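You operate a simulated robot arm through the tools that you are given. There is no shell and no other tool.

You run a simulated two-armed robot. Do the job below in one go: nothing can be reset, and whatever is moved stays where it is left.

## Task
Jog the jammed section free in hand mode and restart side A alone.
Fine: the display names the section; jog no other; back to auto and reset before you start.

The check looks at the end state, three seconds after you hand in, the way a careful person would. Anything else that was tipped, shoved, dropped, spilled or broken makes it a failure.

## Robot
Two 7-joint arms with two-finger parallel grippers on one trunk that stands fixed in place. Base frame: the origin is at the foot of the trunk, x ahead of it, y to its left, z up. Lengths are in mm, angles in rad, forces in N, time in s.
The left shoulder is at [50, 158, 1183], the right one opposite. With the tool pointing down near the work surface each hand reaches from about 100 to 660 mm from the base axis, measured 20 degrees to its own side. Payload 3.91 kg a hand.
The TCP of each hand is the grasp point between the finger pads, 30 mm short of the fingertips. In the tool frame z runs along the fingers and y along their closing line. The gripper opens to 110 mm. The fingers are 20 mm wide and 10 mm thick; the gripper's body (48 by 112 mm) begins 55 mm behind the TCP.
Orientation is that of the tool frame in the base frame, as a unit quaternion [w, x, y, z]. With the fingers straight down and closing along the base's y, the tool's x points along the base's -x, its y along +y and its z along -z.

## Interface
- The arms move only by the tool send_rows. It takes "left_plan", "right_plan" or both (then of equal length, played together; a hand with none holds still); each is a list of rows, each an object (a shift or turn left out is 0, a gripper value left out holds the last) with "translation": the shift along the tool's x, y, z in mm, a list of three; "rot": the turn, a rotation vector about the tool's x, y, z in rad, a list of three; "claw": the finger opening in mm, from 0 to 110. In form: [{"translation": [dx, dy, dz], "rot": [wx, wy, wz], "claw": claw}, ...]. A call has 1 to 20 rows; each row shifts and turns the commanded pose from where the row before left it, along the tool's axes as they then stand. A row lasts 0.2 s, in which the tool goes at most 50 mm and 0.15 rad; a call with a longer step from one row to the next is refused whole, and so is a gripper value outside its range. Where a pose cannot be reached the arm comes as near as it can. A force on the tool above 40 N (or 10 N above the force at the start of the call, whichever is more), or a blocked arm, ends the call early, and 0.2 s more pass. The fingers move at their own pace (about 153 mm/s each) and stop on an object; they squeeze with about 44 N. The grip force told is the motor's: it shows also when the fingers shut on nothing. Time passes only in rows, and 0.2 s behind the last, so rows that do not move let the fingers close. It gives the time, the measured TCP pose, the force on the tool (base axes), the opening and the grip force at its end, in the units of the frame above (readings bear some noise), with the torque about the TCP (base axes, N m) and any sound that the robot's microphone picked up.
- Cameras (640 x 400 px; columns grow to the right, rows downward): "scene" is now at [116.8, 63.3, 1361.4]; the picture's right is [0.63, -0.78, 0.00], its down [-0.15, -0.12, -0.98] and it looks along [0.76, 0.62, -0.19] (base axes); focal length 214 px, centre (320, 200). "left" rides on the left gripper at [72, -17, -103] in its tool frame; the picture's right is [0.23, 0.97, 0.00], its down [-0.76, 0.18, -0.62] and it looks along [-0.61, 0.14, 0.78] (tool axes); focal length 222 px, centre (320, 200). "right" rides on the right gripper at [72, 17, -103] in its tool frame; the picture's right is [-0.23, 0.97, 0.00], its down [-0.76, -0.18, -0.62] and it looks along [-0.61, -0.14, 0.78] (tool axes); focal length 222 px, centre (320, 200). There is no depth. A picture from a camera that has moved, and an enlarged one, comes with that camera's place and axes in the base frame and with its lens. The place of the scene camera against the robot may be out by one fixed shift of up to 12 mm in any direction.
- grab_frame(camera): a new picture of that camera. No time passes.
- slide_trunk(by): slides the trunk up (or, below 0, down) by that many mm; the arms and the scene camera ride with it, the base frame stays. It gives what a move gives, with no picture.
- turn_head(pan, tilt): turns the head with the scene camera to pan (to the left, within 1.396 rad either way) and tilt (down, from -0.506 to 1.204), counted from straight ahead of the robot. It gives what a move gives.
- zoom(camera, box): a new picture of the part [left, top, right, bottom] of that camera's present view, enlarged. No time passes.
- job_done(): hands the job in; it is judged then, once.

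Places have to be worked out from the pictures, the camera data and where the tool is seen. Open the grippers and draw the arms clear of the work before you hand the job in, unless the task says otherwise.

The tools are called after "Call:" as a command line: name --argument value ..., lists and objects as JSON in quotes. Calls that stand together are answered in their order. send_rows: Moves the arms, as the interface text tells. Its arguments: {"type":"object","properties":{"left_plan":{"type":"array","items":{"type":"object","properties":{"translation":{"type":"array","items":{"type":"number"}},"rot":{"type":"array","items":{"type":"number"}},"claw":{"type":"number"}}}},"right_plan":{"type":"array","items":{"type":"object","properties":{"translation":{"type":"array","items":{"type":"number"}},"rot":{"type":"array","items":{"type":"number"}},"claw":{"type":"number"}}}}},"required":[]} The other tools are called the same way: slide_trunk (by) moves the trunk up or down; turn_head (pan, tilt) turns the head that bears the scene camera; grab_frame (camera) takes a picture; zoom (camera, box) takes an enlarged picture of a part of a camera's view; job_done () hands the job in.

At the start:

```text
time_s: 0.0
left_tcp_pos: [222.9, 258.2, 1359.3]
left_orientation: [0.0, 0.0, 1.0, 0.0]
left_wrist_force: [0.3, -0.3, 0.9]
left_wrist_torque: [-0.03, 0.03, 0.01]
left_finger_gap: 109.8
left_gripper_force: 0.1
right_tcp_pos: [341.2, -10.9, 1358.2]
right_orientation: [0.0, 0.0, 1.0, 0.0]
right_wrist_force: [0.1, 0.5, -0.1]
right_wrist_torque: [0.0, 0.03, 0.05]
right_finger_gap: 109.9
right_gripper_force: 0.1
trunk travel left (down, up): [-425.0, 57.0]
head pan, tilt (commanded): [0.682, 0.194]
```

scene: 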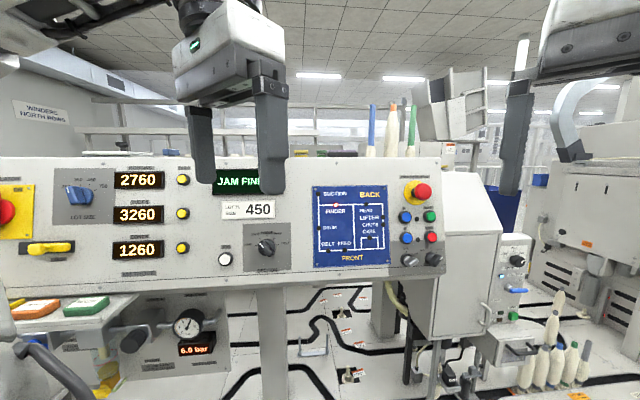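
right: 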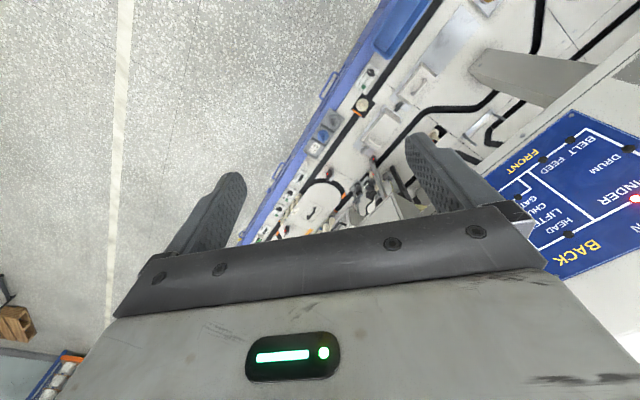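
left: 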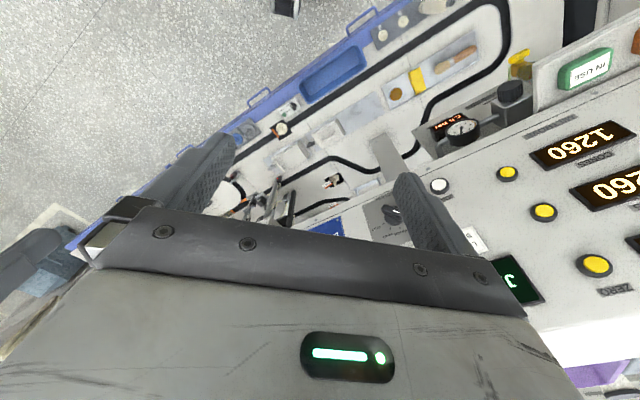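

The panel with a display ("JAM FIND..."), a mimic board, knobs and buttons is ahead-left; the arms block part of it. I zoom into the parts of the panel to read labels.

Call:
zoom --camera "scene" --box '[300, 160, 460, 280]'

Call:
zoom --camera "scene" --box '[160, 150, 320, 280]'

Call:
zoom --camera "scene" --box '[0, 150, 160, 280]'

Call:
zoom --camera "scene" --box '[380, 160, 460, 280]'

Call:
zoom --camera "scene" --box '[440, 200, 640, 390]'

```text
3.33 times, centred on (380, 220) of scene
camera zoom: at [116.8, 63.3, 1361.4], right [0.63, -0.78, 0.0], down [-0.15, -0.12, -0.98], along [0.76, 0.62, -0.19], focal length 715 px, centre (120, 133)
```

zoom: 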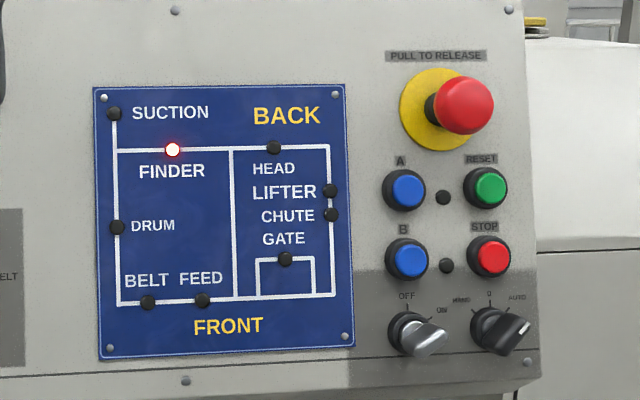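

```text
3.08 times, centred on (240, 215) of scene
camera zoom: at [116.8, 63.3, 1361.4], right [0.63, -0.78, 0.0], down [-0.15, -0.12, -0.98], along [0.76, 0.62, -0.19], focal length 660 px, centre (566, 154)
```

zoom: 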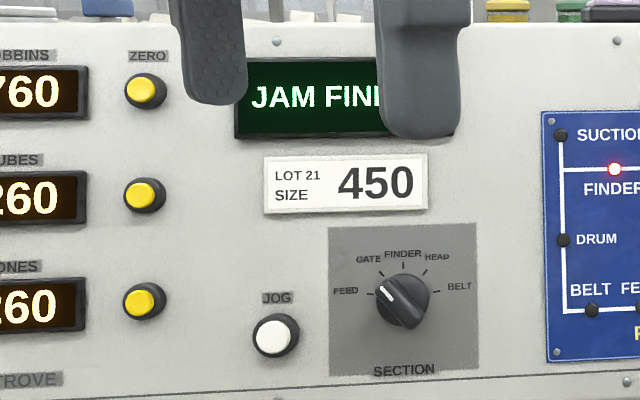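

```text
3.08 times, centred on (80, 215) of scene
camera zoom: at [116.8, 63.3, 1361.4], right [0.63, -0.78, 0.0], down [-0.15, -0.12, -0.98], along [0.76, 0.62, -0.19], focal length 660 px, centre (1058, 154)
```

zoom: 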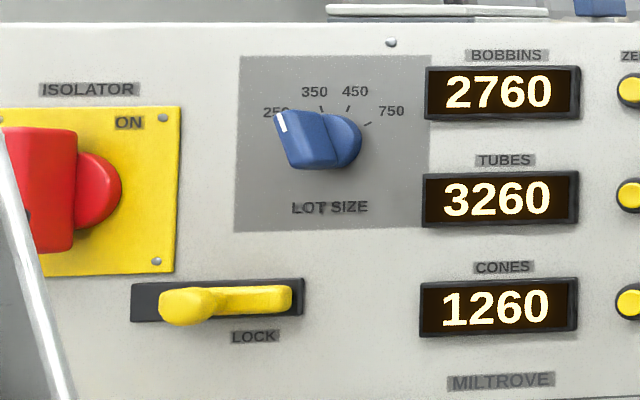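

```text
3.33 times, centred on (420, 220) of scene
camera zoom: at [116.8, 63.3, 1361.4], right [0.63, -0.78, 0.0], down [-0.15, -0.12, -0.98], along [0.76, 0.62, -0.19], focal length 715 px, centre (-13, 133)
```

zoom: 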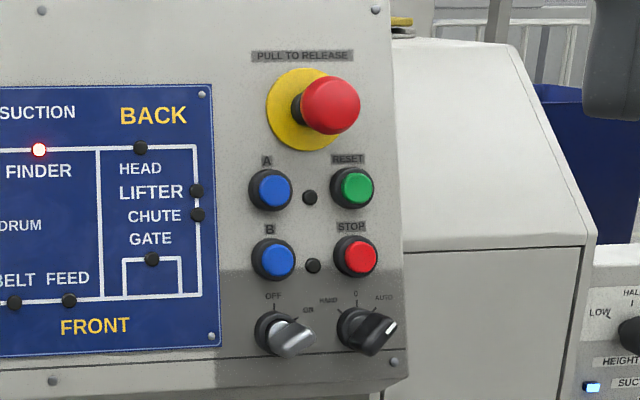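

```text
2.11 times, centred on (540, 295) of scene
camera zoom: at [116.8, 63.3, 1361.4], right [0.63, -0.78, 0.0], down [-0.15, -0.12, -0.98], along [0.76, 0.62, -0.19], focal length 452 px, centre (-143, 0)
```

zoom: 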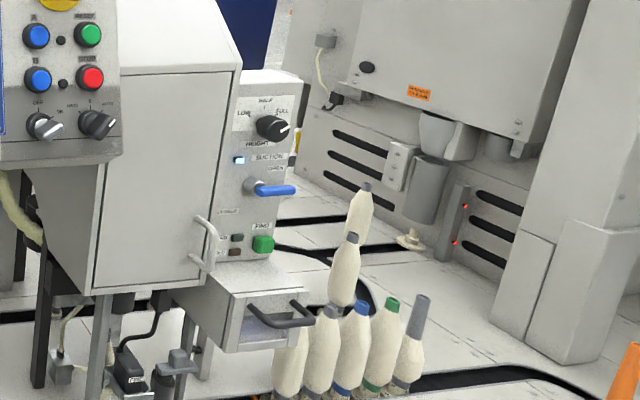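

The mimic lamp and the display both point at FINDER (the display's last letters are hidden by the finger). Triangulating between scene and left cameras, JOG is near [318, 490, 1150] and the panel leans back about 0.24 rad, facing yaw about 0.7 rad. I bring the left hand round to face the panel from about 150 mm off, to look with its camera.

Call:
send_rows --left_plan '[{"translation": [-9, 31, 20]}, {"translation": [-9, 31, 20]}, {"translation": [-9, 31, 20]}, {"rot": [0, 0, -0.14]}, {"rot": [0, 0, -0.14]}, {"rot": [0, 0, -0.14]}, {"rot": [0, 0, -0.14]}, {"rot": [0, 0, -0.14]}, {"rot": [0, -0.148, 0]}, {"rot": [0, -0.148, 0]}, {"rot": [0, -0.148, 0]}, {"rot": [0, -0.148, 0]}, {"rot": [0, -0.148, 0]}, {"rot": [0, -0.148, 0]}, {"rot": [0, -0.148, 0]}, {"rot": [0, -0.148, 0]}, {"rot": [0, -0.148, 0]}]'

```text
time_s: 3.6
left_tcp_pos: [266.6, 355.8, 1345.1]
left_orientation: [0.581, -0.27, 0.738, 0.212]
left_wrist_force: [0.5, 0.2, 0.2]
left_wrist_torque: [-0.03, -0.01, 0.01]
left_finger_gap: 109.8
left_gripper_force: 0.0
left hand out of reach, approached as far as the arm can: row 16, 17
right_tcp_pos: [342.6, -11.5, 1358.3]
right_orientation: [-0.001, -0.001, 1.0, 0.0]
right_wrist_force: [-0.3, 0.3, -0.5]
right_wrist_torque: [0.02, -0.01, -0.01]
right_finger_gap: 109.9
right_gripper_force: 0.1
trunk travel left (down, up): [-425.0, 57.0]
head pan, tilt (commanded): [0.682, 0.194]
```

The last two rows were at the limit of the arm. I check both views from here.

Call:
grab_frame --camera "left"

Call:
grab_frame --camera "scene"

```text
taken
camera left: at [186.8, 266.8, 1298.5], right [-0.67, 0.71, -0.22], down [-0.44, -0.14, 0.89], along [0.6, 0.69, 0.41], focal length 222 px, centre (320, 200)
```

left: 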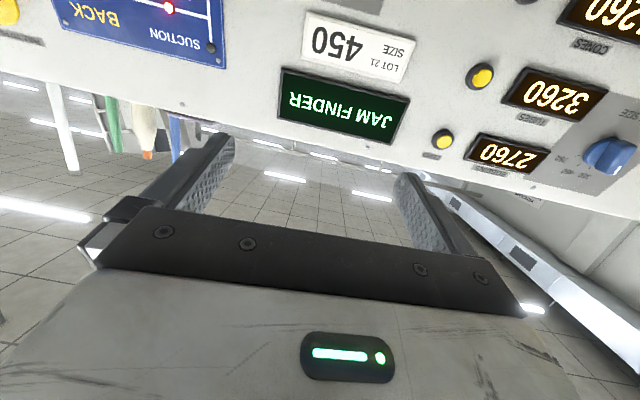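

```text
taken
camera scene: at [116.8, 63.3, 1361.4], right [0.63, -0.78, 0.0], down [-0.15, -0.12, -0.98], along [0.76, 0.62, -0.19], focal length 214 px, centre (320, 200)
```

scene: 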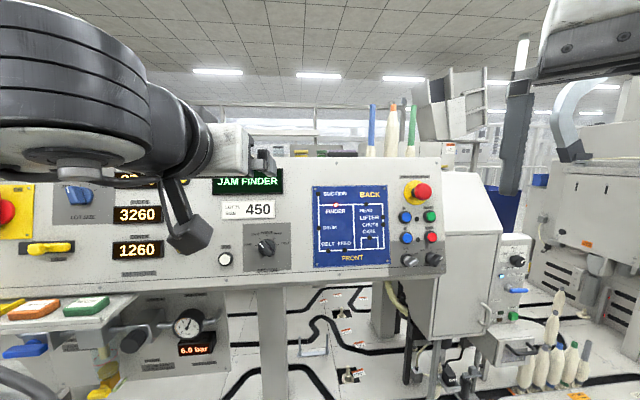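

The display reads "JAM FINDER", matching the lamp. The left arm is folded to its limit here, so I want to know what's around before lowering the trunk; I look around with the head.

Call:
turn_head --pan 1.2 --tilt 0.7

Call:
grab_frame --camera "scene"

Call:
turn_head --pan 0.2 --tilt 0.9

Call:
grab_frame --camera "scene"

Call:
turn_head --pan -0.6 --tilt 0.6

Call:
grab_frame --camera "scene"

```text
time_s: 4.5
left_tcp_pos: [265.3, 355.5, 1344.4]
left_orientation: [0.579, -0.27, 0.74, 0.211]
left_wrist_force: [0.4, 0.4, -0.4]
left_wrist_torque: [0.02, 0.02, 0.01]
left_finger_gap: 110.1
left_gripper_force: 0.1
right_tcp_pos: [340.6, -11.6, 1359.1]
right_orientation: [0.002, 0.0, 1.0, 0.0]
right_wrist_force: [0.6, -0.1, -0.2]
right_wrist_torque: [0.01, 0.0, -0.02]
right_finger_gap: 110.2
right_gripper_force: 0.0
trunk travel left (down, up): [-425.0, 57.0]
head pan, tilt (commanded): [1.201, 0.7]
```

```text
taken
camera scene: at [75.4, 83.7, 1315.4], right [0.93, -0.36, 0.0], down [-0.23, -0.6, -0.77], along [0.28, 0.71, -0.64], focal length 214 px, centre (320, 200)
```

scene: 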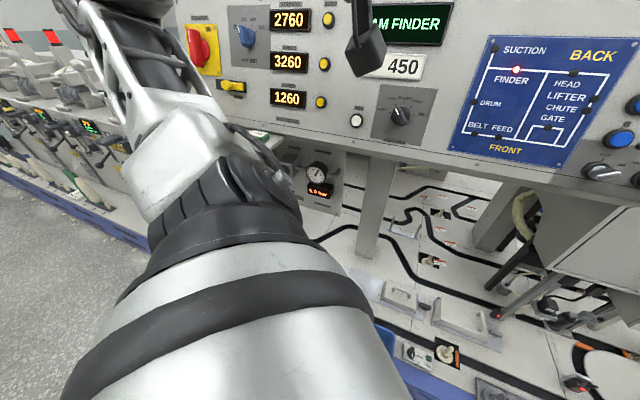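

```text
time_s: 5.8
left_tcp_pos: [265.2, 355.0, 1344.3]
left_orientation: [0.58, -0.27, 0.739, 0.212]
left_wrist_force: [0.0, -0.2, -0.1]
left_wrist_torque: [-0.01, -0.02, 0.0]
left_finger_gap: 110.0
left_gripper_force: 0.0
right_tcp_pos: [341.1, -11.1, 1359.6]
right_orientation: [-0.001, 0.0, 1.0, 0.0]
right_wrist_force: [0.4, -0.8, 0.2]
right_wrist_torque: [-0.02, 0.05, -0.04]
right_finger_gap: 109.9
right_gripper_force: 0.0
trunk travel left (down, up): [-425.0, 57.0]
head pan, tilt (commanded): [0.201, 0.901]
```

```text
taken
camera scene: at [118.6, 19.7, 1299.2], right [0.2, -0.98, 0.0], down [-0.77, -0.16, -0.62], along [0.61, 0.12, -0.78], focal length 214 px, centre (320, 200)
```

scene: 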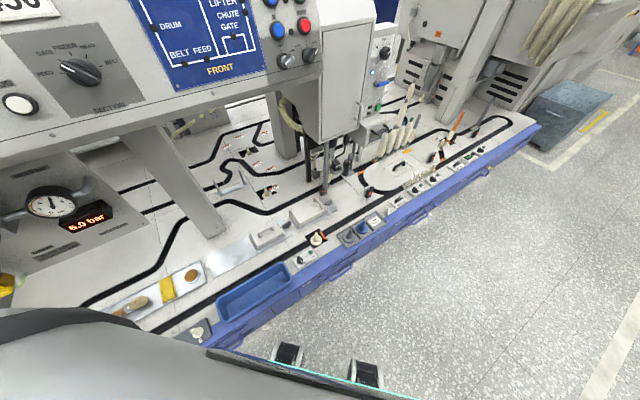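

```text
time_s: 6.9
left_tcp_pos: [266.4, 354.3, 1345.3]
left_orientation: [0.579, -0.271, 0.739, 0.212]
left_wrist_force: [0.6, 0.1, -0.7]
left_wrist_torque: [0.02, 0.01, 0.02]
left_finger_gap: 109.7
left_gripper_force: 0.1
right_tcp_pos: [341.1, -10.5, 1359.1]
right_orientation: [0.0, -0.001, 1.0, 0.0]
right_wrist_force: [0.0, 0.0, -0.2]
right_wrist_torque: [-0.04, 0.02, -0.04]
right_finger_gap: 110.1
right_gripper_force: 0.0
trunk travel left (down, up): [-425.0, 57.0]
head pan, tilt (commanded): [-0.6, 0.6]
```

```text
taken
camera scene: at [117.7, -45.5, 1323.9], right [-0.56, -0.83, 0.0], down [-0.47, 0.32, -0.82], along [0.68, -0.47, -0.57], focal length 214 px, centre (320, 200)
```

scene: 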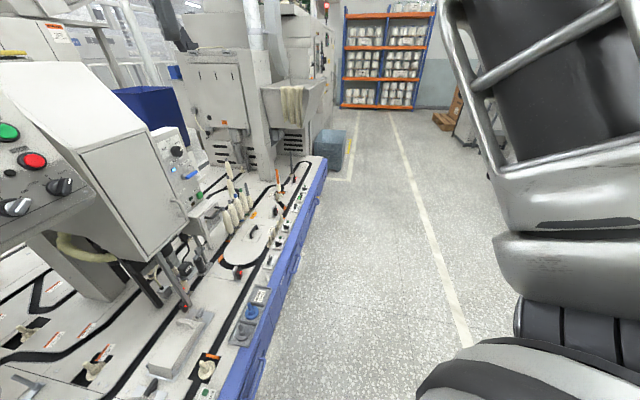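

Bed surface is far below (z≈450) and only free floor is under the elbows, so I lower the trunk by 150 mm to give the left arm more room in front of the JOG/SECTION area, and turn the head back to the panel.

Call:
slide_trunk --by -150

Call:
turn_head --pan 0.68 --tilt 0.1

Call:
grab_frame --camera "scene"

Call:
grab_frame --camera "left"

Call:
grab_frame --camera "right"

```text
time_s: 8.7
left_tcp_pos: [265.5, 354.9, 1194.2]
left_orientation: [0.58, -0.27, 0.738, 0.212]
left_wrist_force: [-0.7, 0.3, 0.4]
left_wrist_torque: [-0.01, 0.01, -0.02]
left_finger_gap: 110.2
left_gripper_force: 0.0
right_tcp_pos: [341.1, -11.1, 1209.2]
right_orientation: [0.0, -0.001, 1.0, 0.0]
right_wrist_force: [-0.7, 0.5, 0.1]
right_wrist_torque: [-0.01, 0.0, -0.03]
right_finger_gap: 109.7
right_gripper_force: 0.0
trunk travel left (down, up): [-275.0, 207.0]
head pan, tilt (commanded): [-0.6, 0.6]
```

```text
time_s: 10.1
left_tcp_pos: [266.3, 353.8, 1194.6]
left_orientation: [0.581, -0.27, 0.738, 0.212]
left_wrist_force: [-0.4, 0.5, -0.4]
left_wrist_torque: [0.01, -0.02, 0.01]
left_finger_gap: 110.1
left_gripper_force: 0.1
right_tcp_pos: [342.0, -11.3, 1210.0]
right_orientation: [0.0, 0.0, 1.0, -0.001]
right_wrist_force: [-0.2, 0.1, 0.5]
right_wrist_torque: [0.0, 0.0, 0.0]
right_finger_gap: 110.2
right_gripper_force: 0.1
trunk travel left (down, up): [-275.0, 207.0]
head pan, tilt (commanded): [0.681, 0.099]
```

```text
taken
camera scene: at [116.2, 62.4, 1220.1], right [0.63, -0.78, 0.0], down [-0.08, -0.06, -0.99], along [0.77, 0.63, -0.1], focal length 214 px, centre (320, 200)
```

scene: 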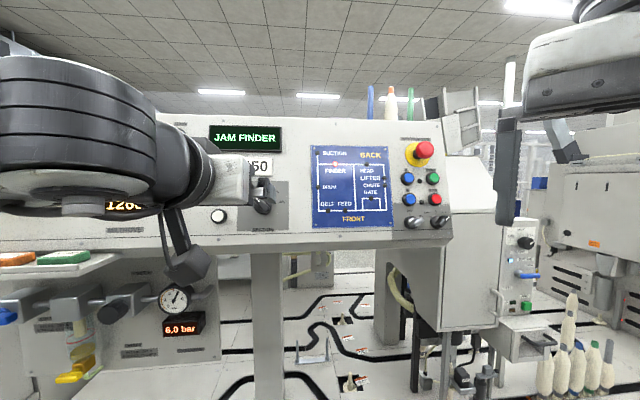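

```text
taken
camera left: at [186.7, 266.7, 1148.5], right [-0.67, 0.71, -0.22], down [-0.44, -0.14, 0.89], along [0.6, 0.69, 0.4], focal length 222 px, centre (320, 200)
```

left: 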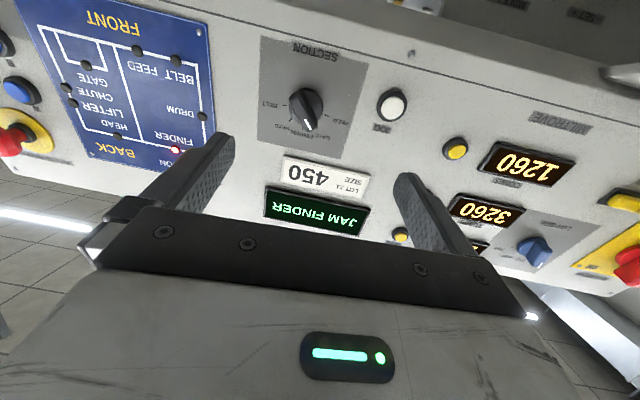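

```text
taken
camera right: at [269.3, 5.9, 1312.0], right [0.23, 0.97, 0.0], down [0.76, -0.18, 0.62], along [0.61, -0.14, -0.78], focal length 222 px, centre (320, 200)
```

right: 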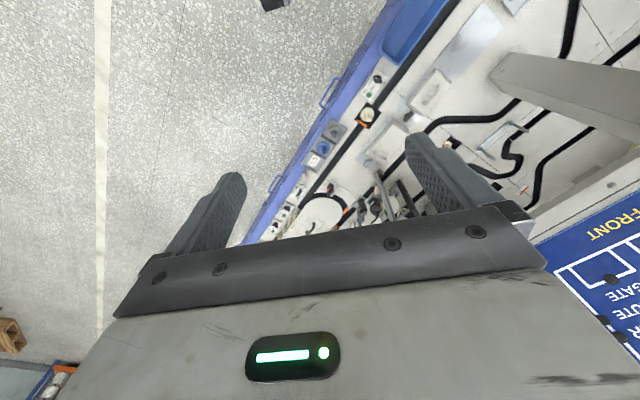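

With the trunk lower, the left camera sees the whole panel. I zoom in on the section knob, JOG and the right-hand controls.

Call:
zoom --camera "left" --box '[240, 30, 480, 180]'

Call:
zoom --camera "left" --box '[0, 0, 240, 180]'

Call:
zoom --camera "scene" --box '[370, 120, 470, 250]'

Call:
zoom --camera "scene" --box '[190, 110, 330, 250]'

```text
2.67 times, centred on (360, 105) of left
camera zoom: at [186.7, 266.7, 1148.5], right [-0.67, 0.71, -0.22], down [-0.44, -0.14, 0.89], along [0.6, 0.69, 0.4], focal length 592 px, centre (213, 453)
```

zoom: 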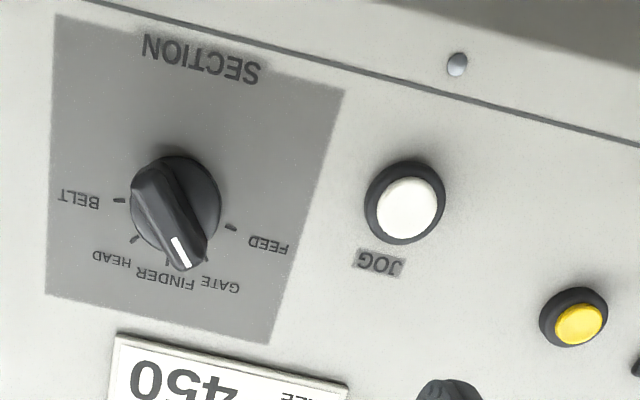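

```text
2.22 times, centred on (120, 90) of left
camera zoom: at [186.7, 266.7, 1148.5], right [-0.67, 0.71, -0.22], down [-0.44, -0.14, 0.89], along [0.6, 0.69, 0.4], focal length 494 px, centre (764, 444)
```

zoom: 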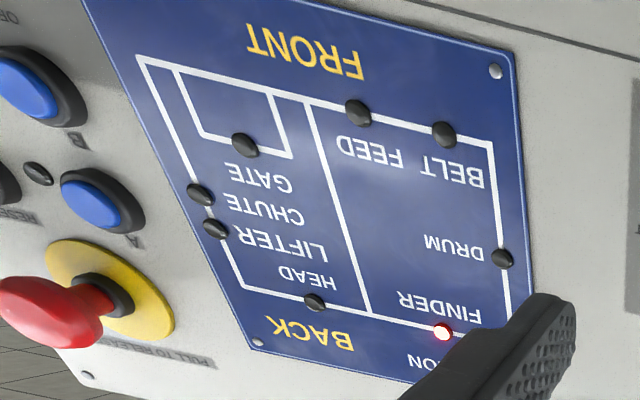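

```text
3.08 times, centred on (420, 185) of scene
camera zoom: at [116.2, 62.4, 1220.1], right [0.63, -0.78, 0.0], down [-0.08, -0.06, -0.99], along [0.77, 0.63, -0.1], focal length 660 px, centre (12, 246)
```

zoom: 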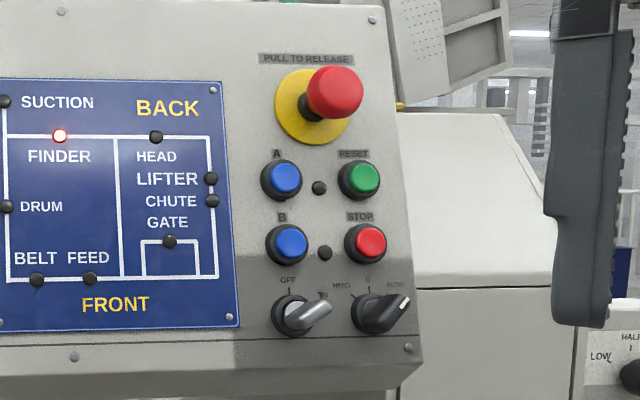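

```text
2.86 times, centred on (260, 180) of scene
camera zoom: at [116.2, 62.4, 1220.1], right [0.63, -0.78, 0.0], down [-0.08, -0.06, -0.99], along [0.77, 0.63, -0.1], focal length 613 px, centre (491, 257)
```

zoom: 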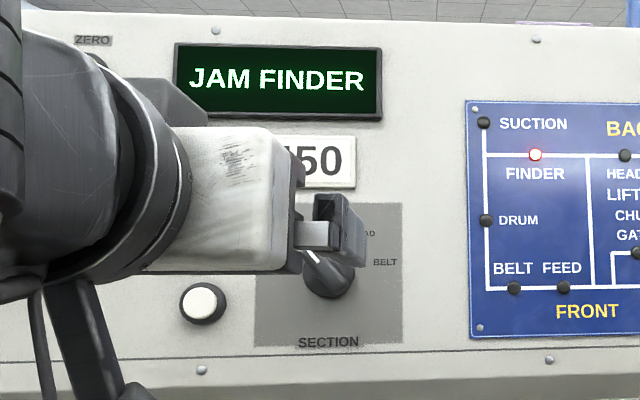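

The left-camera views triangulate consistently: JOG cap ≈ [325, 502, 1136], SECTION handle ≈ [384, 433, 1165] (pointing at GATE now), panel plane normal ≈ (0.69, 0.68, −0.24), and the mode knob ≈ [654, 159, 1115]. I bring the right hand to face the panel at the right-hand side, well clear of it.

Call:
send_rows --right_plan '[{"translation": [-33, 4, 10]}, {"translation": [-33, 4, 10]}, {"translation": [-33, 4, 10]}, {"rot": [0, 0, -0.1295]}, {"rot": [0, 0, -0.1295]}, {"rot": [0, 0, -0.1295]}, {"rot": [0, 0, -0.1295]}, {"rot": [0, 0, -0.1295]}, {"rot": [0, 0, -0.1295]}, {"rot": [0, -0.1476, 0]}, {"rot": [0, -0.1476, 0]}, {"rot": [0, -0.1476, 0]}, {"rot": [0, -0.1476, 0]}, {"rot": [0, -0.1476, 0]}, {"rot": [0, -0.1476, 0]}, {"rot": [0, -0.1476, 0]}, {"rot": [0, -0.1476, 0]}, {"rot": [0, -0.1476, 0]}]'

Call:
grab_frame --camera "right"

Call:
grab_frame --camera "scene"

```text
time_s: 13.9
left_tcp_pos: [265.1, 354.6, 1196.3]
left_orientation: [0.58, -0.27, 0.738, 0.212]
left_wrist_force: [-0.3, -0.2, -0.1]
left_wrist_torque: [0.0, 0.02, -0.04]
left_finger_gap: 110.0
left_gripper_force: 0.1
right_tcp_pos: [440.1, 1.3, 1180.7]
right_orientation: [0.571, -0.299, 0.727, 0.235]
right_wrist_force: [-0.3, 0.2, 0.0]
right_wrist_torque: [0.01, 0.01, -0.01]
right_finger_gap: 110.1
right_gripper_force: 0.1
trunk travel left (down, up): [-275.0, 207.0]
head pan, tilt (commanded): [0.681, 0.099]
```

```text
taken
camera right: at [344.9, -69.4, 1133.3], right [-0.65, 0.73, 0.22], down [-0.18, -0.43, 0.89], along [0.74, 0.53, 0.4], focal length 222 px, centre (320, 200)
```

right: 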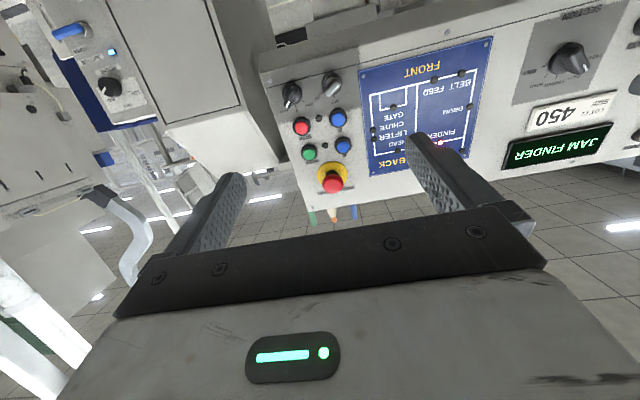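

```text
taken
camera scene: at [116.2, 62.4, 1220.2], right [0.63, -0.78, 0.0], down [-0.08, -0.06, -1.0], along [0.77, 0.63, -0.1], focal length 214 px, centre (320, 200)
```

scene: 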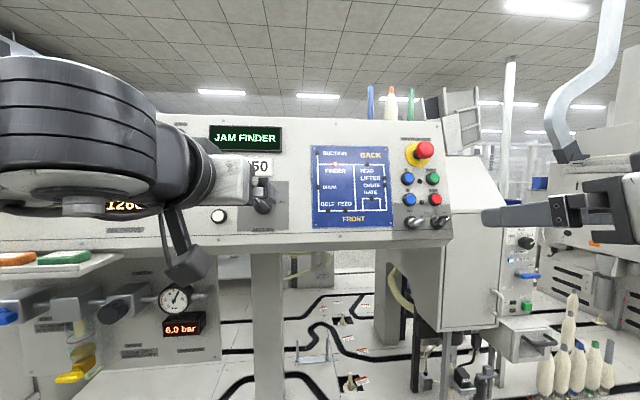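

The right hand reached its pose exactly and its camera sees all the right-hand controls. I zoom in there.

Call:
zoom --camera "right" --box '[260, 60, 380, 200]'

Call:
zoom --camera "right" --box '[270, 60, 360, 110]'

Call:
zoom --camera "right" --box '[360, 30, 640, 190]'

```text
2.86 times, centred on (320, 130) of right
camera zoom: at [344.9, -69.4, 1133.3], right [-0.65, 0.73, 0.22], down [-0.18, -0.43, 0.89], along [0.74, 0.53, 0.4], focal length 635 px, centre (320, 400)
```

zoom: 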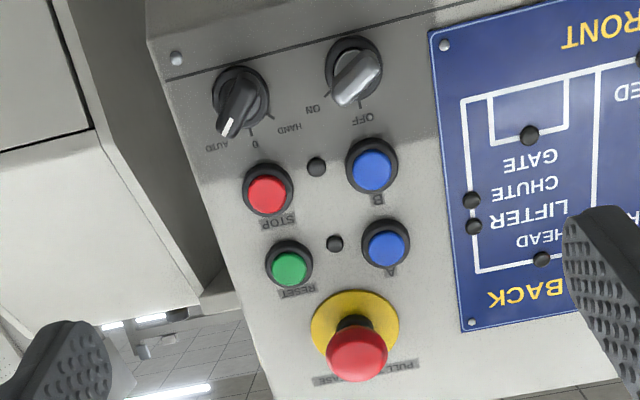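

```text
7.11 times, centred on (315, 85) of right
camera zoom: at [344.9, -69.4, 1133.3], right [-0.65, 0.73, 0.22], down [-0.18, -0.43, 0.89], along [0.74, 0.53, 0.4], focal length 1580 px, centre (356, 1018)
```

zoom: 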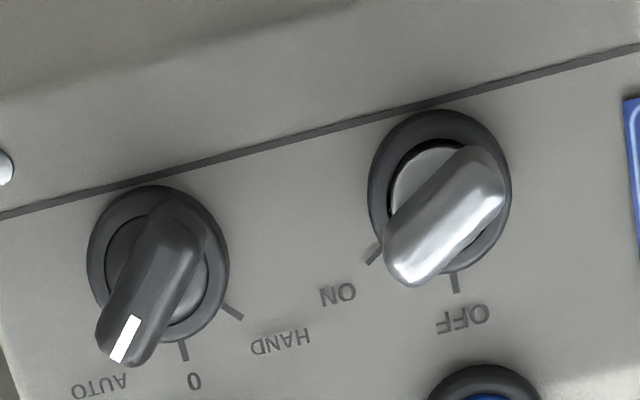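

```text
2.29 times, centred on (500, 110) of right
camera zoom: at [344.9, -69.4, 1133.3], right [-0.65, 0.73, 0.22], down [-0.18, -0.43, 0.89], along [0.74, 0.53, 0.4], focal length 508 px, centre (-91, 406)
```

zoom: 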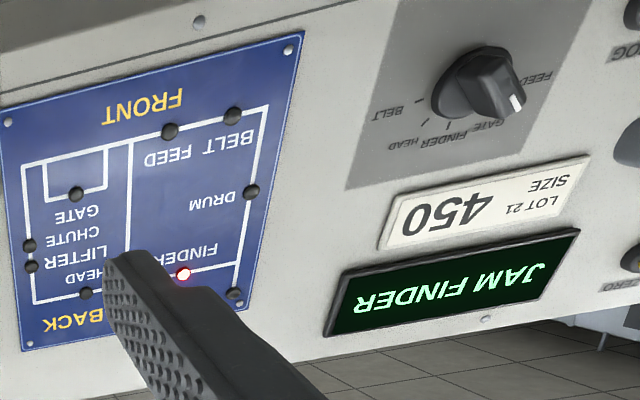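

The mode knob points at AUTO (+45°), with HAND at −45°; it's about 30 mm across with a 12 mm wide bar. Its ray meets the panel plane near [659, 153, 1115]; I move the right hand closer along the normal and reduce the opening for a second view.

Call:
send_rows --right_plan '[{"translation": [0, -9, 25], "claw": 60}, {"translation": [0, -9, 25]}, {"translation": [0, -9, 25]}, {"translation": [0, -9, 25]}, {"translation": [0, -9, 20]}]'

Call:
grab_frame --camera "right"

Call:
zoom --camera "right" --box '[260, 60, 400, 150]'

```text
time_s: 15.1
left_tcp_pos: [265.7, 355.1, 1194.9]
left_orientation: [0.58, -0.27, 0.74, 0.211]
left_wrist_force: [0.9, 0.9, -0.9]
left_wrist_torque: [-0.01, 0.0, 0.0]
left_finger_gap: 110.1
left_gripper_force: 0.0
right_tcp_pos: [555.2, 50.4, 1149.3]
right_orientation: [0.57, -0.299, 0.728, 0.234]
right_wrist_force: [0.6, 0.1, 0.4]
right_wrist_torque: [-0.03, 0.0, -0.03]
right_finger_gap: 59.9
right_gripper_force: 0.0
trunk travel left (down, up): [-275.0, 207.0]
head pan, tilt (commanded): [0.681, 0.099]
```

```text
taken
camera right: at [460.0, -19.8, 1104.1], right [-0.64, 0.73, 0.22], down [-0.18, -0.42, 0.89], along [0.74, 0.53, 0.4], focal length 222 px, centre (320, 200)
```

right: 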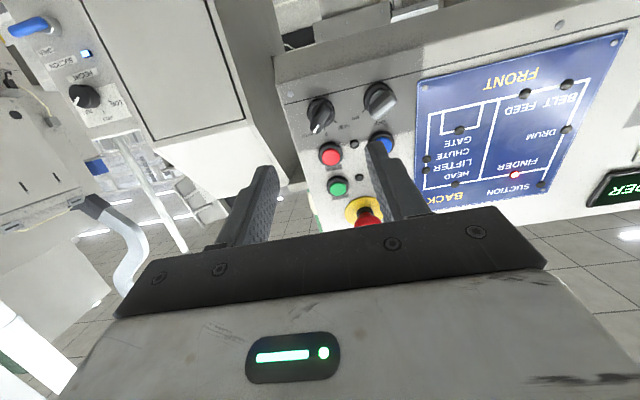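

```text
4.44 times, centred on (330, 105) of right
camera zoom: at [460.0, -19.8, 1104.1], right [-0.64, 0.73, 0.22], down [-0.18, -0.42, 0.89], along [0.74, 0.53, 0.4], focal length 987 px, centre (276, 622)
```

zoom: 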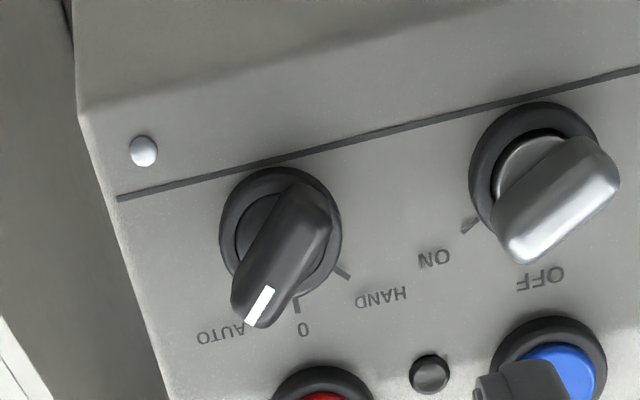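

Two right-camera views put the mode knob's ring at ≈ [658, 153, 1117], with the handle top about 23 mm prouder. I centre on its axis, roll the gripper 45° so it straddles the bar, and advance to just short of it.

Call:
send_rows --right_plan '[{"translation": [-3.6, 1.4, 0], "claw": 42}, {"rot": [0, 0, 0.131]}, {"rot": [0, 0, 0.131]}, {"rot": [0, 0, 0.131]}, {"rot": [0, 0, 0.131]}, {"rot": [0, 0, 0.131]}, {"rot": [0, 0, 0.13]}, {"translation": [0, 0, 21]}, {"translation": [0, 0, 21]}, {"translation": [0, 0, 20]}, {"translation": [0, 0, 20]}]'

Call:
grab_frame --camera "right"

Call:
zoom --camera "right" --box '[240, 60, 400, 200]'

Call:
zoom --camera "scene" --box '[370, 120, 520, 280]'

```text
time_s: 17.5
left_tcp_pos: [266.6, 355.5, 1195.3]
left_orientation: [0.581, -0.27, 0.739, 0.212]
left_wrist_force: [0.3, 0.3, 0.6]
left_wrist_torque: [-0.02, -0.02, 0.01]
left_finger_gap: 109.8
left_gripper_force: 0.1
right_tcp_pos: [611.8, 108.1, 1134.1]
right_orientation: [0.438, 0.004, 0.787, 0.435]
right_wrist_force: [-0.3, 0.1, 0.2]
right_wrist_torque: [-0.02, 0.01, 0.04]
right_finger_gap: 42.0
right_gripper_force: 0.1
trunk travel left (down, up): [-275.0, 207.0]
head pan, tilt (commanded): [0.681, 0.099]
```

```text
taken
camera right: at [489.2, 76.5, 1120.5], right [-0.22, 0.52, 0.82], down [0.11, -0.83, 0.55], along [0.97, 0.21, 0.13], focal length 222 px, centre (320, 200)
```

right: 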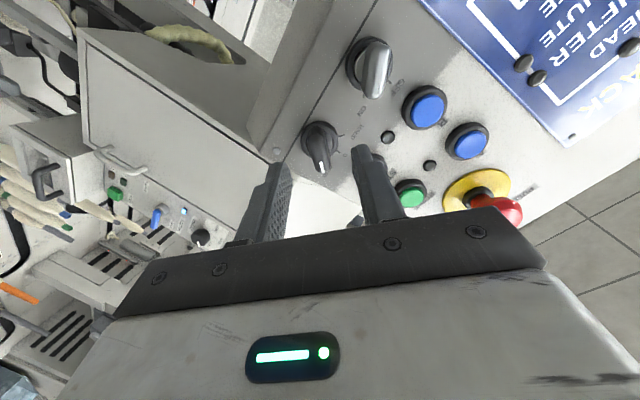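

```text
2.86 times, centred on (320, 130) of right
camera zoom: at [489.2, 76.5, 1120.5], right [-0.22, 0.52, 0.82], down [0.11, -0.83, 0.55], along [0.97, 0.21, 0.13], focal length 635 px, centre (320, 400)
```

zoom: 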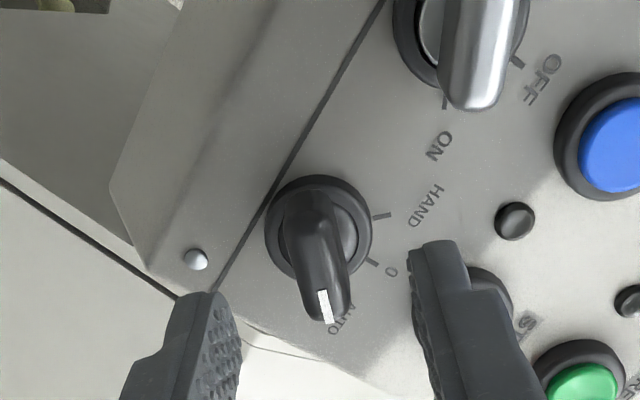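

```text
2.50 times, centred on (445, 200) of scene
camera zoom: at [116.1, 62.5, 1220.1], right [0.63, -0.78, 0.0], down [-0.08, -0.06, -0.99], along [0.77, 0.63, -0.1], focal length 536 px, centre (8, 200)
```

zoom: 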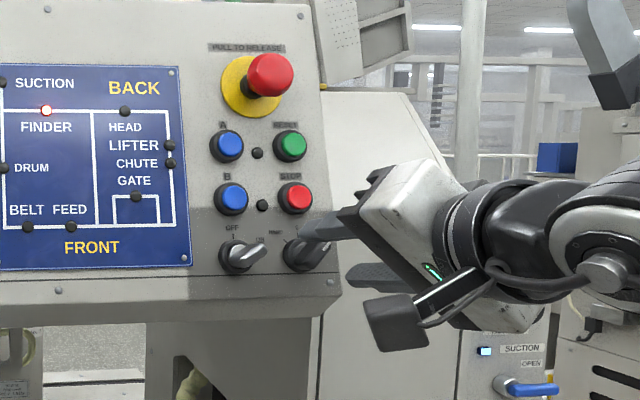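

The bar sits centred between the fingers and lined up with them. I advance 28 mm so the fingertips overlap the bar, then close.

Call:
send_rows --right_plan '[{"translation": [0, 0, 14]}, {"translation": [0, 0, 14]}, {"claw": 0}, {}, {}]'

Call:
zoom --camera "right" --box '[240, 60, 400, 200]'

```text
time_s: 18.7
left_tcp_pos: [266.1, 355.5, 1193.6]
left_orientation: [0.58, -0.27, 0.739, 0.212]
left_wrist_force: [0.3, 0.3, 0.1]
left_wrist_torque: [0.01, -0.02, 0.02]
left_finger_gap: 109.9
left_gripper_force: 0.0
right_tcp_pos: [630.3, 126.5, 1124.9]
right_orientation: [0.437, 0.004, 0.788, 0.433]
right_wrist_force: [-1.9, -3.2, -5.6]
right_wrist_torque: [0.13, -0.2, -0.01]
right_finger_gap: 12.7
right_gripper_force: 44.6
trunk travel left (down, up): [-275.0, 207.0]
head pan, tilt (commanded): [0.681, 0.099]
```

```text
2.86 times, centred on (320, 130) of right
camera zoom: at [508.6, 95.1, 1113.1], right [-0.22, 0.52, 0.82], down [0.11, -0.83, 0.55], along [0.97, 0.21, 0.13], focal length 635 px, centre (320, 400)
```

zoom: 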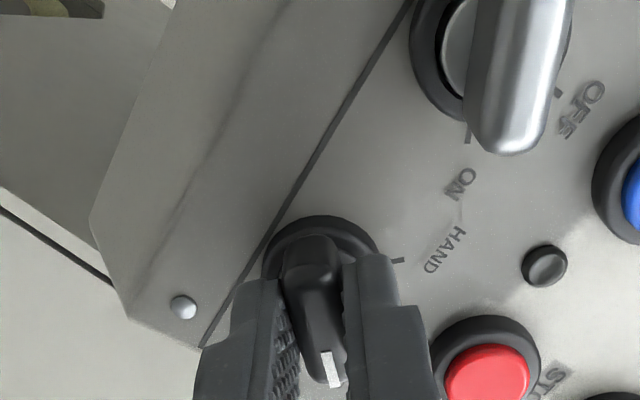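

The gripper holds the bar (gap 12.7 mm, 44.6 N) with little side force. I turn it −90° about the tool axis, from AUTO through 0 to HAND.

Call:
send_rows --right_plan '[{"rot": [0, 0, -0.131]}, {"rot": [0, 0, -0.131]}, {"rot": [0, 0, -0.131]}, {"rot": [0, 0, -0.131]}, {"rot": [0, 0, -0.131]}, {"rot": [0, 0, -0.131]}, {"rot": [0, 0, -0.131]}, {"rot": [0, 0, -0.131]}, {"rot": [0, 0, -0.131]}, {"rot": [0, 0, -0.131]}, {"rot": [0, 0, -0.131]}, {"rot": [0, 0, -0.131]}, {}]'

Call:
zoom --camera "right" --box '[240, 60, 400, 200]'

Call:
zoom --camera "scene" --box '[370, 120, 520, 280]'

```text
time_s: 21.4
left_tcp_pos: [261.6, 353.1, 1197.0]
left_orientation: [0.582, -0.269, 0.737, 0.213]
left_wrist_force: [0.1, 0.9, -0.8]
left_wrist_torque: [0.02, -0.01, 0.0]
left_finger_gap: 109.7
left_gripper_force: 0.0
right_tcp_pos: [631.5, 125.6, 1126.0]
right_orientation: [0.623, -0.479, 0.615, 0.058]
right_wrist_force: [-21.2, -20.1, 1.1]
right_wrist_torque: [-0.38, 0.53, 0.48]
right_finger_gap: 13.6
right_gripper_force: 44.8
right hand out of reach, approached as far as the arm can: row 11, 12
trunk travel left (down, up): [-275.0, 207.0]
head pan, tilt (commanded): [0.681, 0.099]
stopped in row 13 (right hand): the force on the tool passed its limit at 42 N (the readings are from after the stop); the commanded pose is now the measured one
```

```text
2.86 times, centred on (320, 130) of right
camera zoom: at [565.0, 28.7, 1079.5], right [-0.7, 0.64, -0.33], down [-0.51, -0.12, 0.85], along [0.51, 0.76, 0.4], focal length 635 px, centre (320, 400)
```

zoom: 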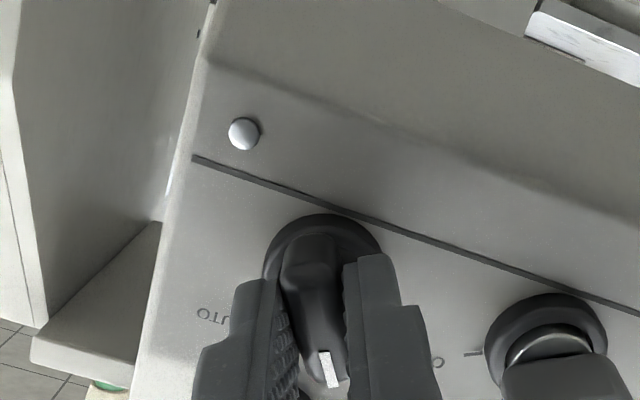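

```text
2.50 times, centred on (445, 200) of scene
camera zoom: at [113.4, 59.9, 1220.8], right [0.63, -0.78, 0.0], down [-0.07, -0.06, -1.0], along [0.77, 0.63, -0.1], focal length 536 px, centre (8, 200)
```

zoom: 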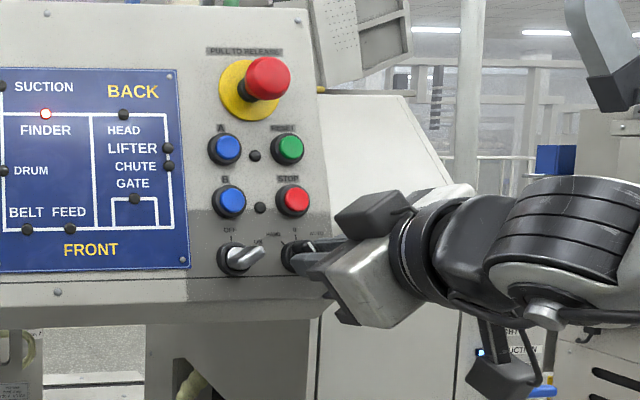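

The roll ran out near −32° (about 77° of the 90° turned) and pressed a little on the panel, so the call stopped. I open the fingers, back off, and look where the knob stands.

Call:
send_rows --right_plan '[{"claw": 40}, {"claw": 40}, {"translation": [0, 0, -14]}, {"translation": [0, 0, -16]}]'

Call:
zoom --camera "right" --box '[240, 60, 400, 200]'

Call:
zoom --camera "scene" --box '[390, 160, 470, 250]'

Call:
zoom --camera "scene" --box '[190, 110, 330, 250]'

```text
time_s: 22.4
left_tcp_pos: [266.8, 355.2, 1194.7]
left_orientation: [0.581, -0.268, 0.739, 0.21]
left_wrist_force: [-0.4, -0.1, 0.4]
left_wrist_torque: [-0.01, 0.01, -0.02]
left_finger_gap: 109.9
left_gripper_force: 0.0
right_tcp_pos: [613.1, 107.9, 1130.4]
right_orientation: [0.622, -0.48, 0.615, 0.059]
right_wrist_force: [0.2, -0.1, 0.5]
right_wrist_torque: [0.03, 0.01, 0.0]
right_finger_gap: 40.1
right_gripper_force: 0.1
trunk travel left (down, up): [-275.0, 207.0]
head pan, tilt (commanded): [0.681, 0.099]
```

```text
2.86 times, centred on (320, 130) of right
camera zoom: at [545.9, 11.9, 1084.3], right [-0.7, 0.64, -0.32], down [-0.5, -0.12, 0.86], along [0.51, 0.76, 0.4], focal length 635 px, centre (320, 400)
```

zoom: 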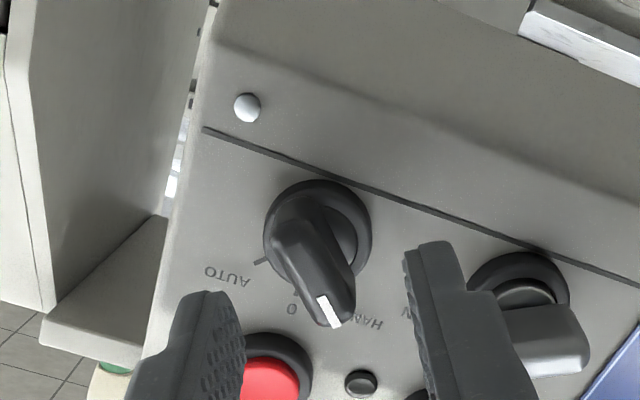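

```text
4.44 times, centred on (430, 205) of scene
camera zoom: at [116.0, 62.3, 1220.2], right [0.63, -0.78, 0.0], down [-0.08, -0.06, -1.0], along [0.77, 0.63, -0.1], focal length 953 px, centre (-169, 178)
```

zoom: 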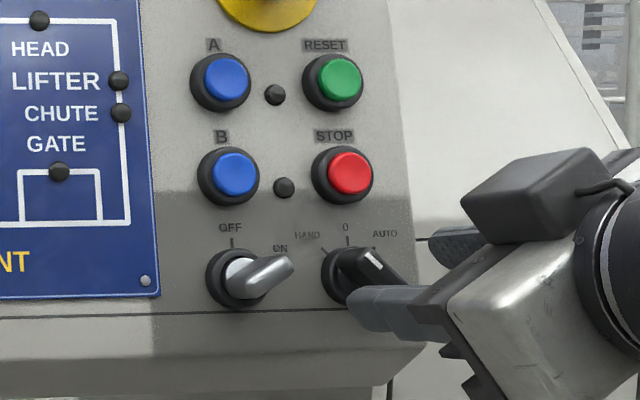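

```text
2.86 times, centred on (260, 180) of scene
camera zoom: at [116.0, 62.3, 1220.2], right [0.63, -0.78, 0.0], down [-0.08, -0.06, -1.0], along [0.77, 0.63, -0.1], focal length 613 px, centre (491, 257)
```

zoom: 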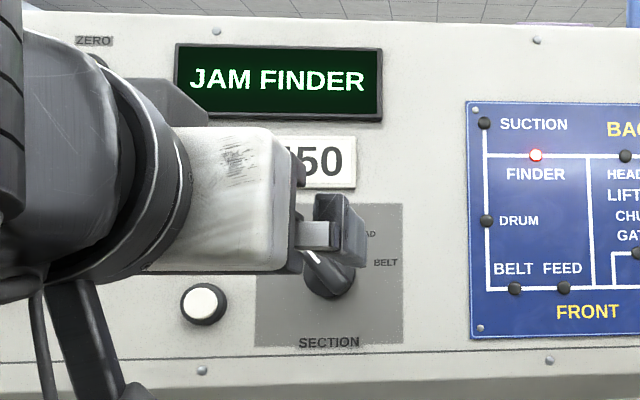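

The knob appears to point at or very near HAND now. I back off further and roll back to level to see the pointer against its tick more squarely.

Call:
send_rows --right_plan '[{"translation": [0, 0, -20], "claw": 60}, {"translation": [0, 0, -20], "rot": [0, 0, 0.14]}, {"translation": [0, 0, -20], "rot": [0, 0, 0.14]}, {"rot": [0, 0, 0.14]}, {"rot": [0, 0, 0.14]}]'

Call:
zoom --camera "right" --box '[280, 70, 380, 140]'

Call:
zoom --camera "scene" --box '[400, 190, 460, 240]'

```text
time_s: 23.6
left_tcp_pos: [265.8, 355.5, 1192.8]
left_orientation: [0.58, -0.269, 0.739, 0.211]
left_wrist_force: [0.1, -0.1, 0.4]
left_wrist_torque: [0.01, -0.03, 0.0]
left_finger_gap: 110.1
left_gripper_force: 0.1
right_tcp_pos: [569.3, 69.4, 1142.2]
right_orientation: [0.582, -0.291, 0.724, 0.229]
right_wrist_force: [0.7, 0.0, 0.3]
right_wrist_torque: [-0.02, 0.04, -0.02]
right_finger_gap: 59.7
right_gripper_force: 0.0
trunk travel left (down, up): [-275.0, 207.0]
head pan, tilt (commanded): [0.681, 0.099]
```

```text
5.71 times, centred on (330, 105) of right
camera zoom: at [474.6, 1.5, 1094.7], right [-0.63, 0.74, 0.22], down [-0.2, -0.43, 0.88], along [0.75, 0.52, 0.42], focal length 1269 px, centre (263, 743)
```

zoom: 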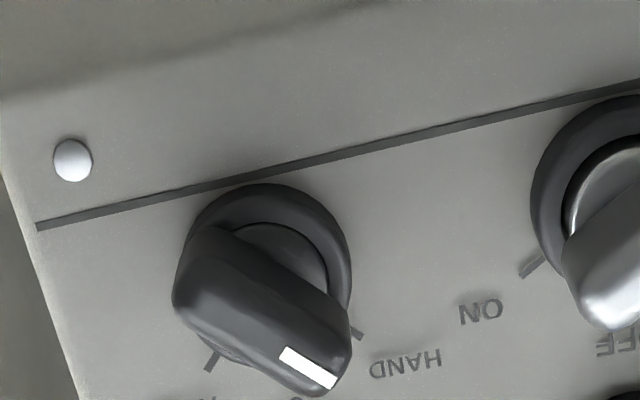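

```text
8.00 times, centred on (430, 215) of scene
camera zoom: at [116.2, 62.5, 1220.1], right [0.63, -0.78, 0.0], down [-0.08, -0.06, -0.99], along [0.77, 0.63, -0.1], focal length 1716 px, centre (-560, 80)
```

zoom: 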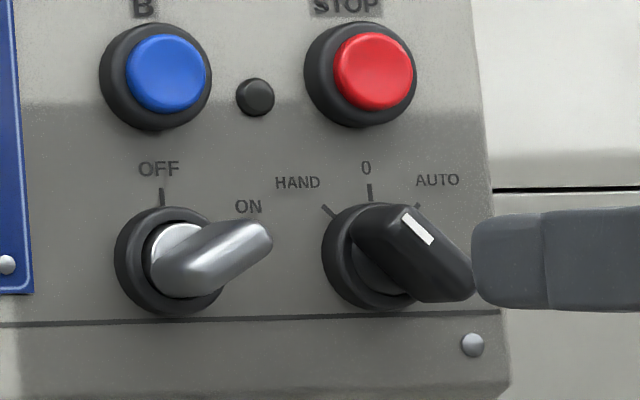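

The pointer now lies along the HAND tick in both views, so the mode is in HAND. Next the SECTION knob with the left hand: I square it to the panel, move in front of the knob axis and narrow the fingers for a better look.

Call:
send_rows --left_plan '[{"rot": [-0.073, 0, -0.018], "claw": 60}, {"translation": [-3, -13, 12]}, {"translation": [-3, -13, 12]}, {}]'

Call:
grab_frame --camera "left"

Call:
zoom --camera "left" --box '[240, 60, 440, 180]'

```text
time_s: 24.6
left_tcp_pos: [301.8, 353.2, 1194.8]
left_orientation: [0.572, -0.297, 0.728, 0.233]
left_wrist_force: [0.2, 0.5, -0.6]
left_wrist_torque: [0.0, 0.03, -0.02]
left_finger_gap: 60.2
left_gripper_force: 0.1
right_tcp_pos: [569.8, 69.1, 1143.1]
right_orientation: [0.583, -0.29, 0.724, 0.228]
right_wrist_force: [-0.7, -0.6, 0.3]
right_wrist_torque: [-0.02, 0.01, 0.01]
right_finger_gap: 60.0
right_gripper_force: 0.1
trunk travel left (down, up): [-275.0, 207.0]
head pan, tilt (commanded): [0.681, 0.099]
```

```text
taken
camera left: at [229.3, 259.3, 1148.7], right [-0.72, 0.66, -0.22], down [-0.43, -0.17, 0.89], along [0.55, 0.73, 0.4], focal length 222 px, centre (320, 200)
```

left: 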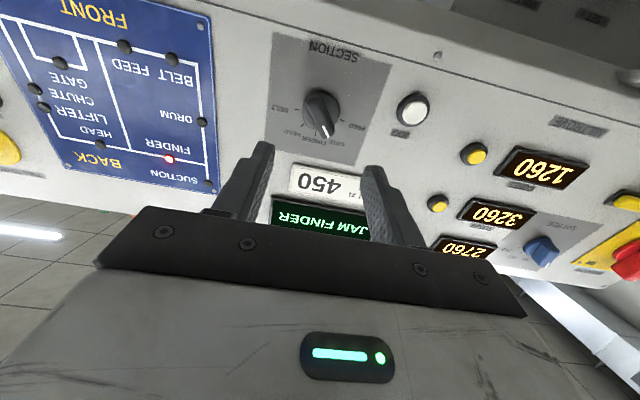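

```text
3.20 times, centred on (340, 120) of left
camera zoom: at [229.3, 259.3, 1148.7], right [-0.72, 0.66, -0.22], down [-0.43, -0.17, 0.89], along [0.55, 0.73, 0.4], focal length 711 px, centre (256, 456)
```

zoom: 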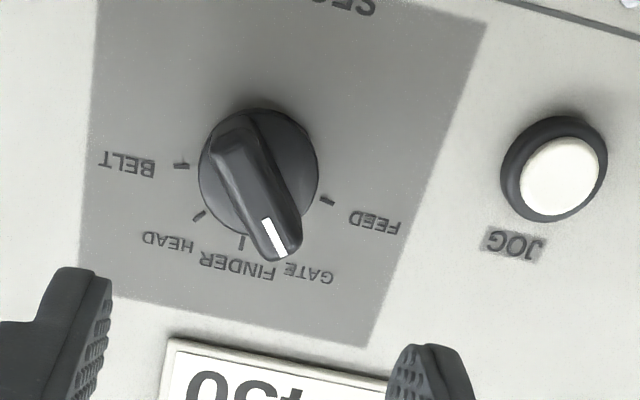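

Squared up, the SECTION axis comes out at ≈ [396, 446, 1159] on the panel; ticks are 40° apart and the pointer is at GATE, one notch left of FINDER. I centre, roll −40° to straddle the bar and advance to about 10 mm short of it.

Call:
send_rows --left_plan '[{"translation": [3.1, 0.4, 0], "claw": 46}, {"rot": [0, 0, -0.14]}, {"rot": [0, 0, -0.14]}, {"rot": [0, 0, -0.14]}, {"rot": [0, 0, -0.14]}, {"rot": [0, 0, -0.14]}, {"translation": [0, 0, 20]}, {"translation": [0, 0, 20]}, {"translation": [0, 0, 20]}]'

Call:
zoom --camera "left" --box '[240, 60, 400, 200]'

Call:
grab_frame --camera "scene"

```text
time_s: 26.6
left_tcp_pos: [342.4, 394.9, 1177.9]
left_orientation: [0.618, -0.529, 0.581, 0.024]
left_wrist_force: [0.1, 0.1, -0.3]
left_wrist_torque: [-0.02, -0.02, 0.02]
left_finger_gap: 46.1
left_gripper_force: 0.0
right_tcp_pos: [570.5, 69.2, 1142.8]
right_orientation: [0.582, -0.291, 0.724, 0.228]
right_wrist_force: [0.8, 0.4, 0.0]
right_wrist_torque: [0.02, -0.01, 0.02]
right_finger_gap: 60.0
right_gripper_force: 0.0
trunk travel left (down, up): [-275.0, 207.0]
head pan, tilt (commanded): [0.681, 0.099]
```

```text
2.86 times, centred on (320, 130) of left
camera zoom: at [305.1, 274.8, 1159.0], right [-0.55, 0.29, -0.78], down [-0.79, 0.1, 0.6], along [0.26, 0.95, 0.18], focal length 635 px, centre (320, 400)
```

zoom: 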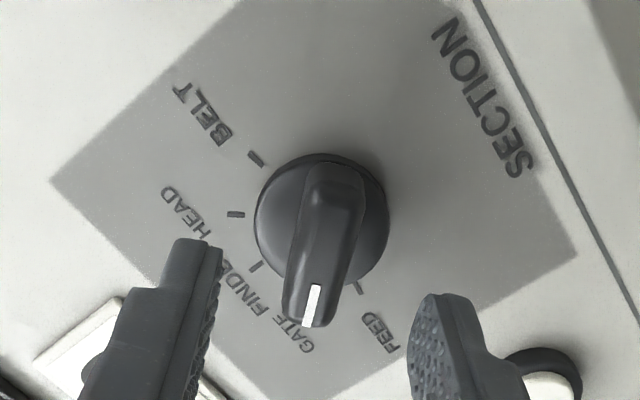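

```text
taken
camera scene: at [116.1, 62.5, 1220.1], right [0.63, -0.78, 0.0], down [-0.08, -0.06, -0.99], along [0.77, 0.63, -0.1], focal length 214 px, centre (320, 200)
```

scene: 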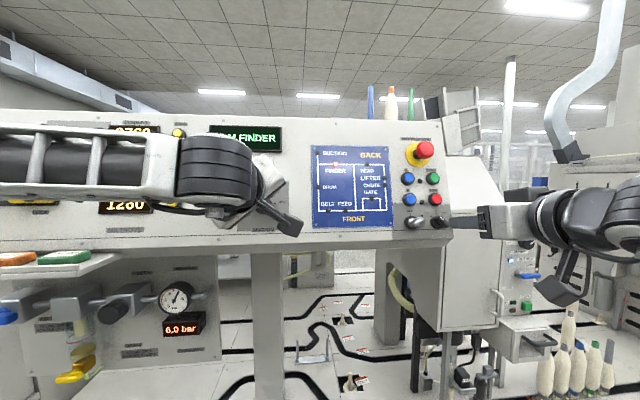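

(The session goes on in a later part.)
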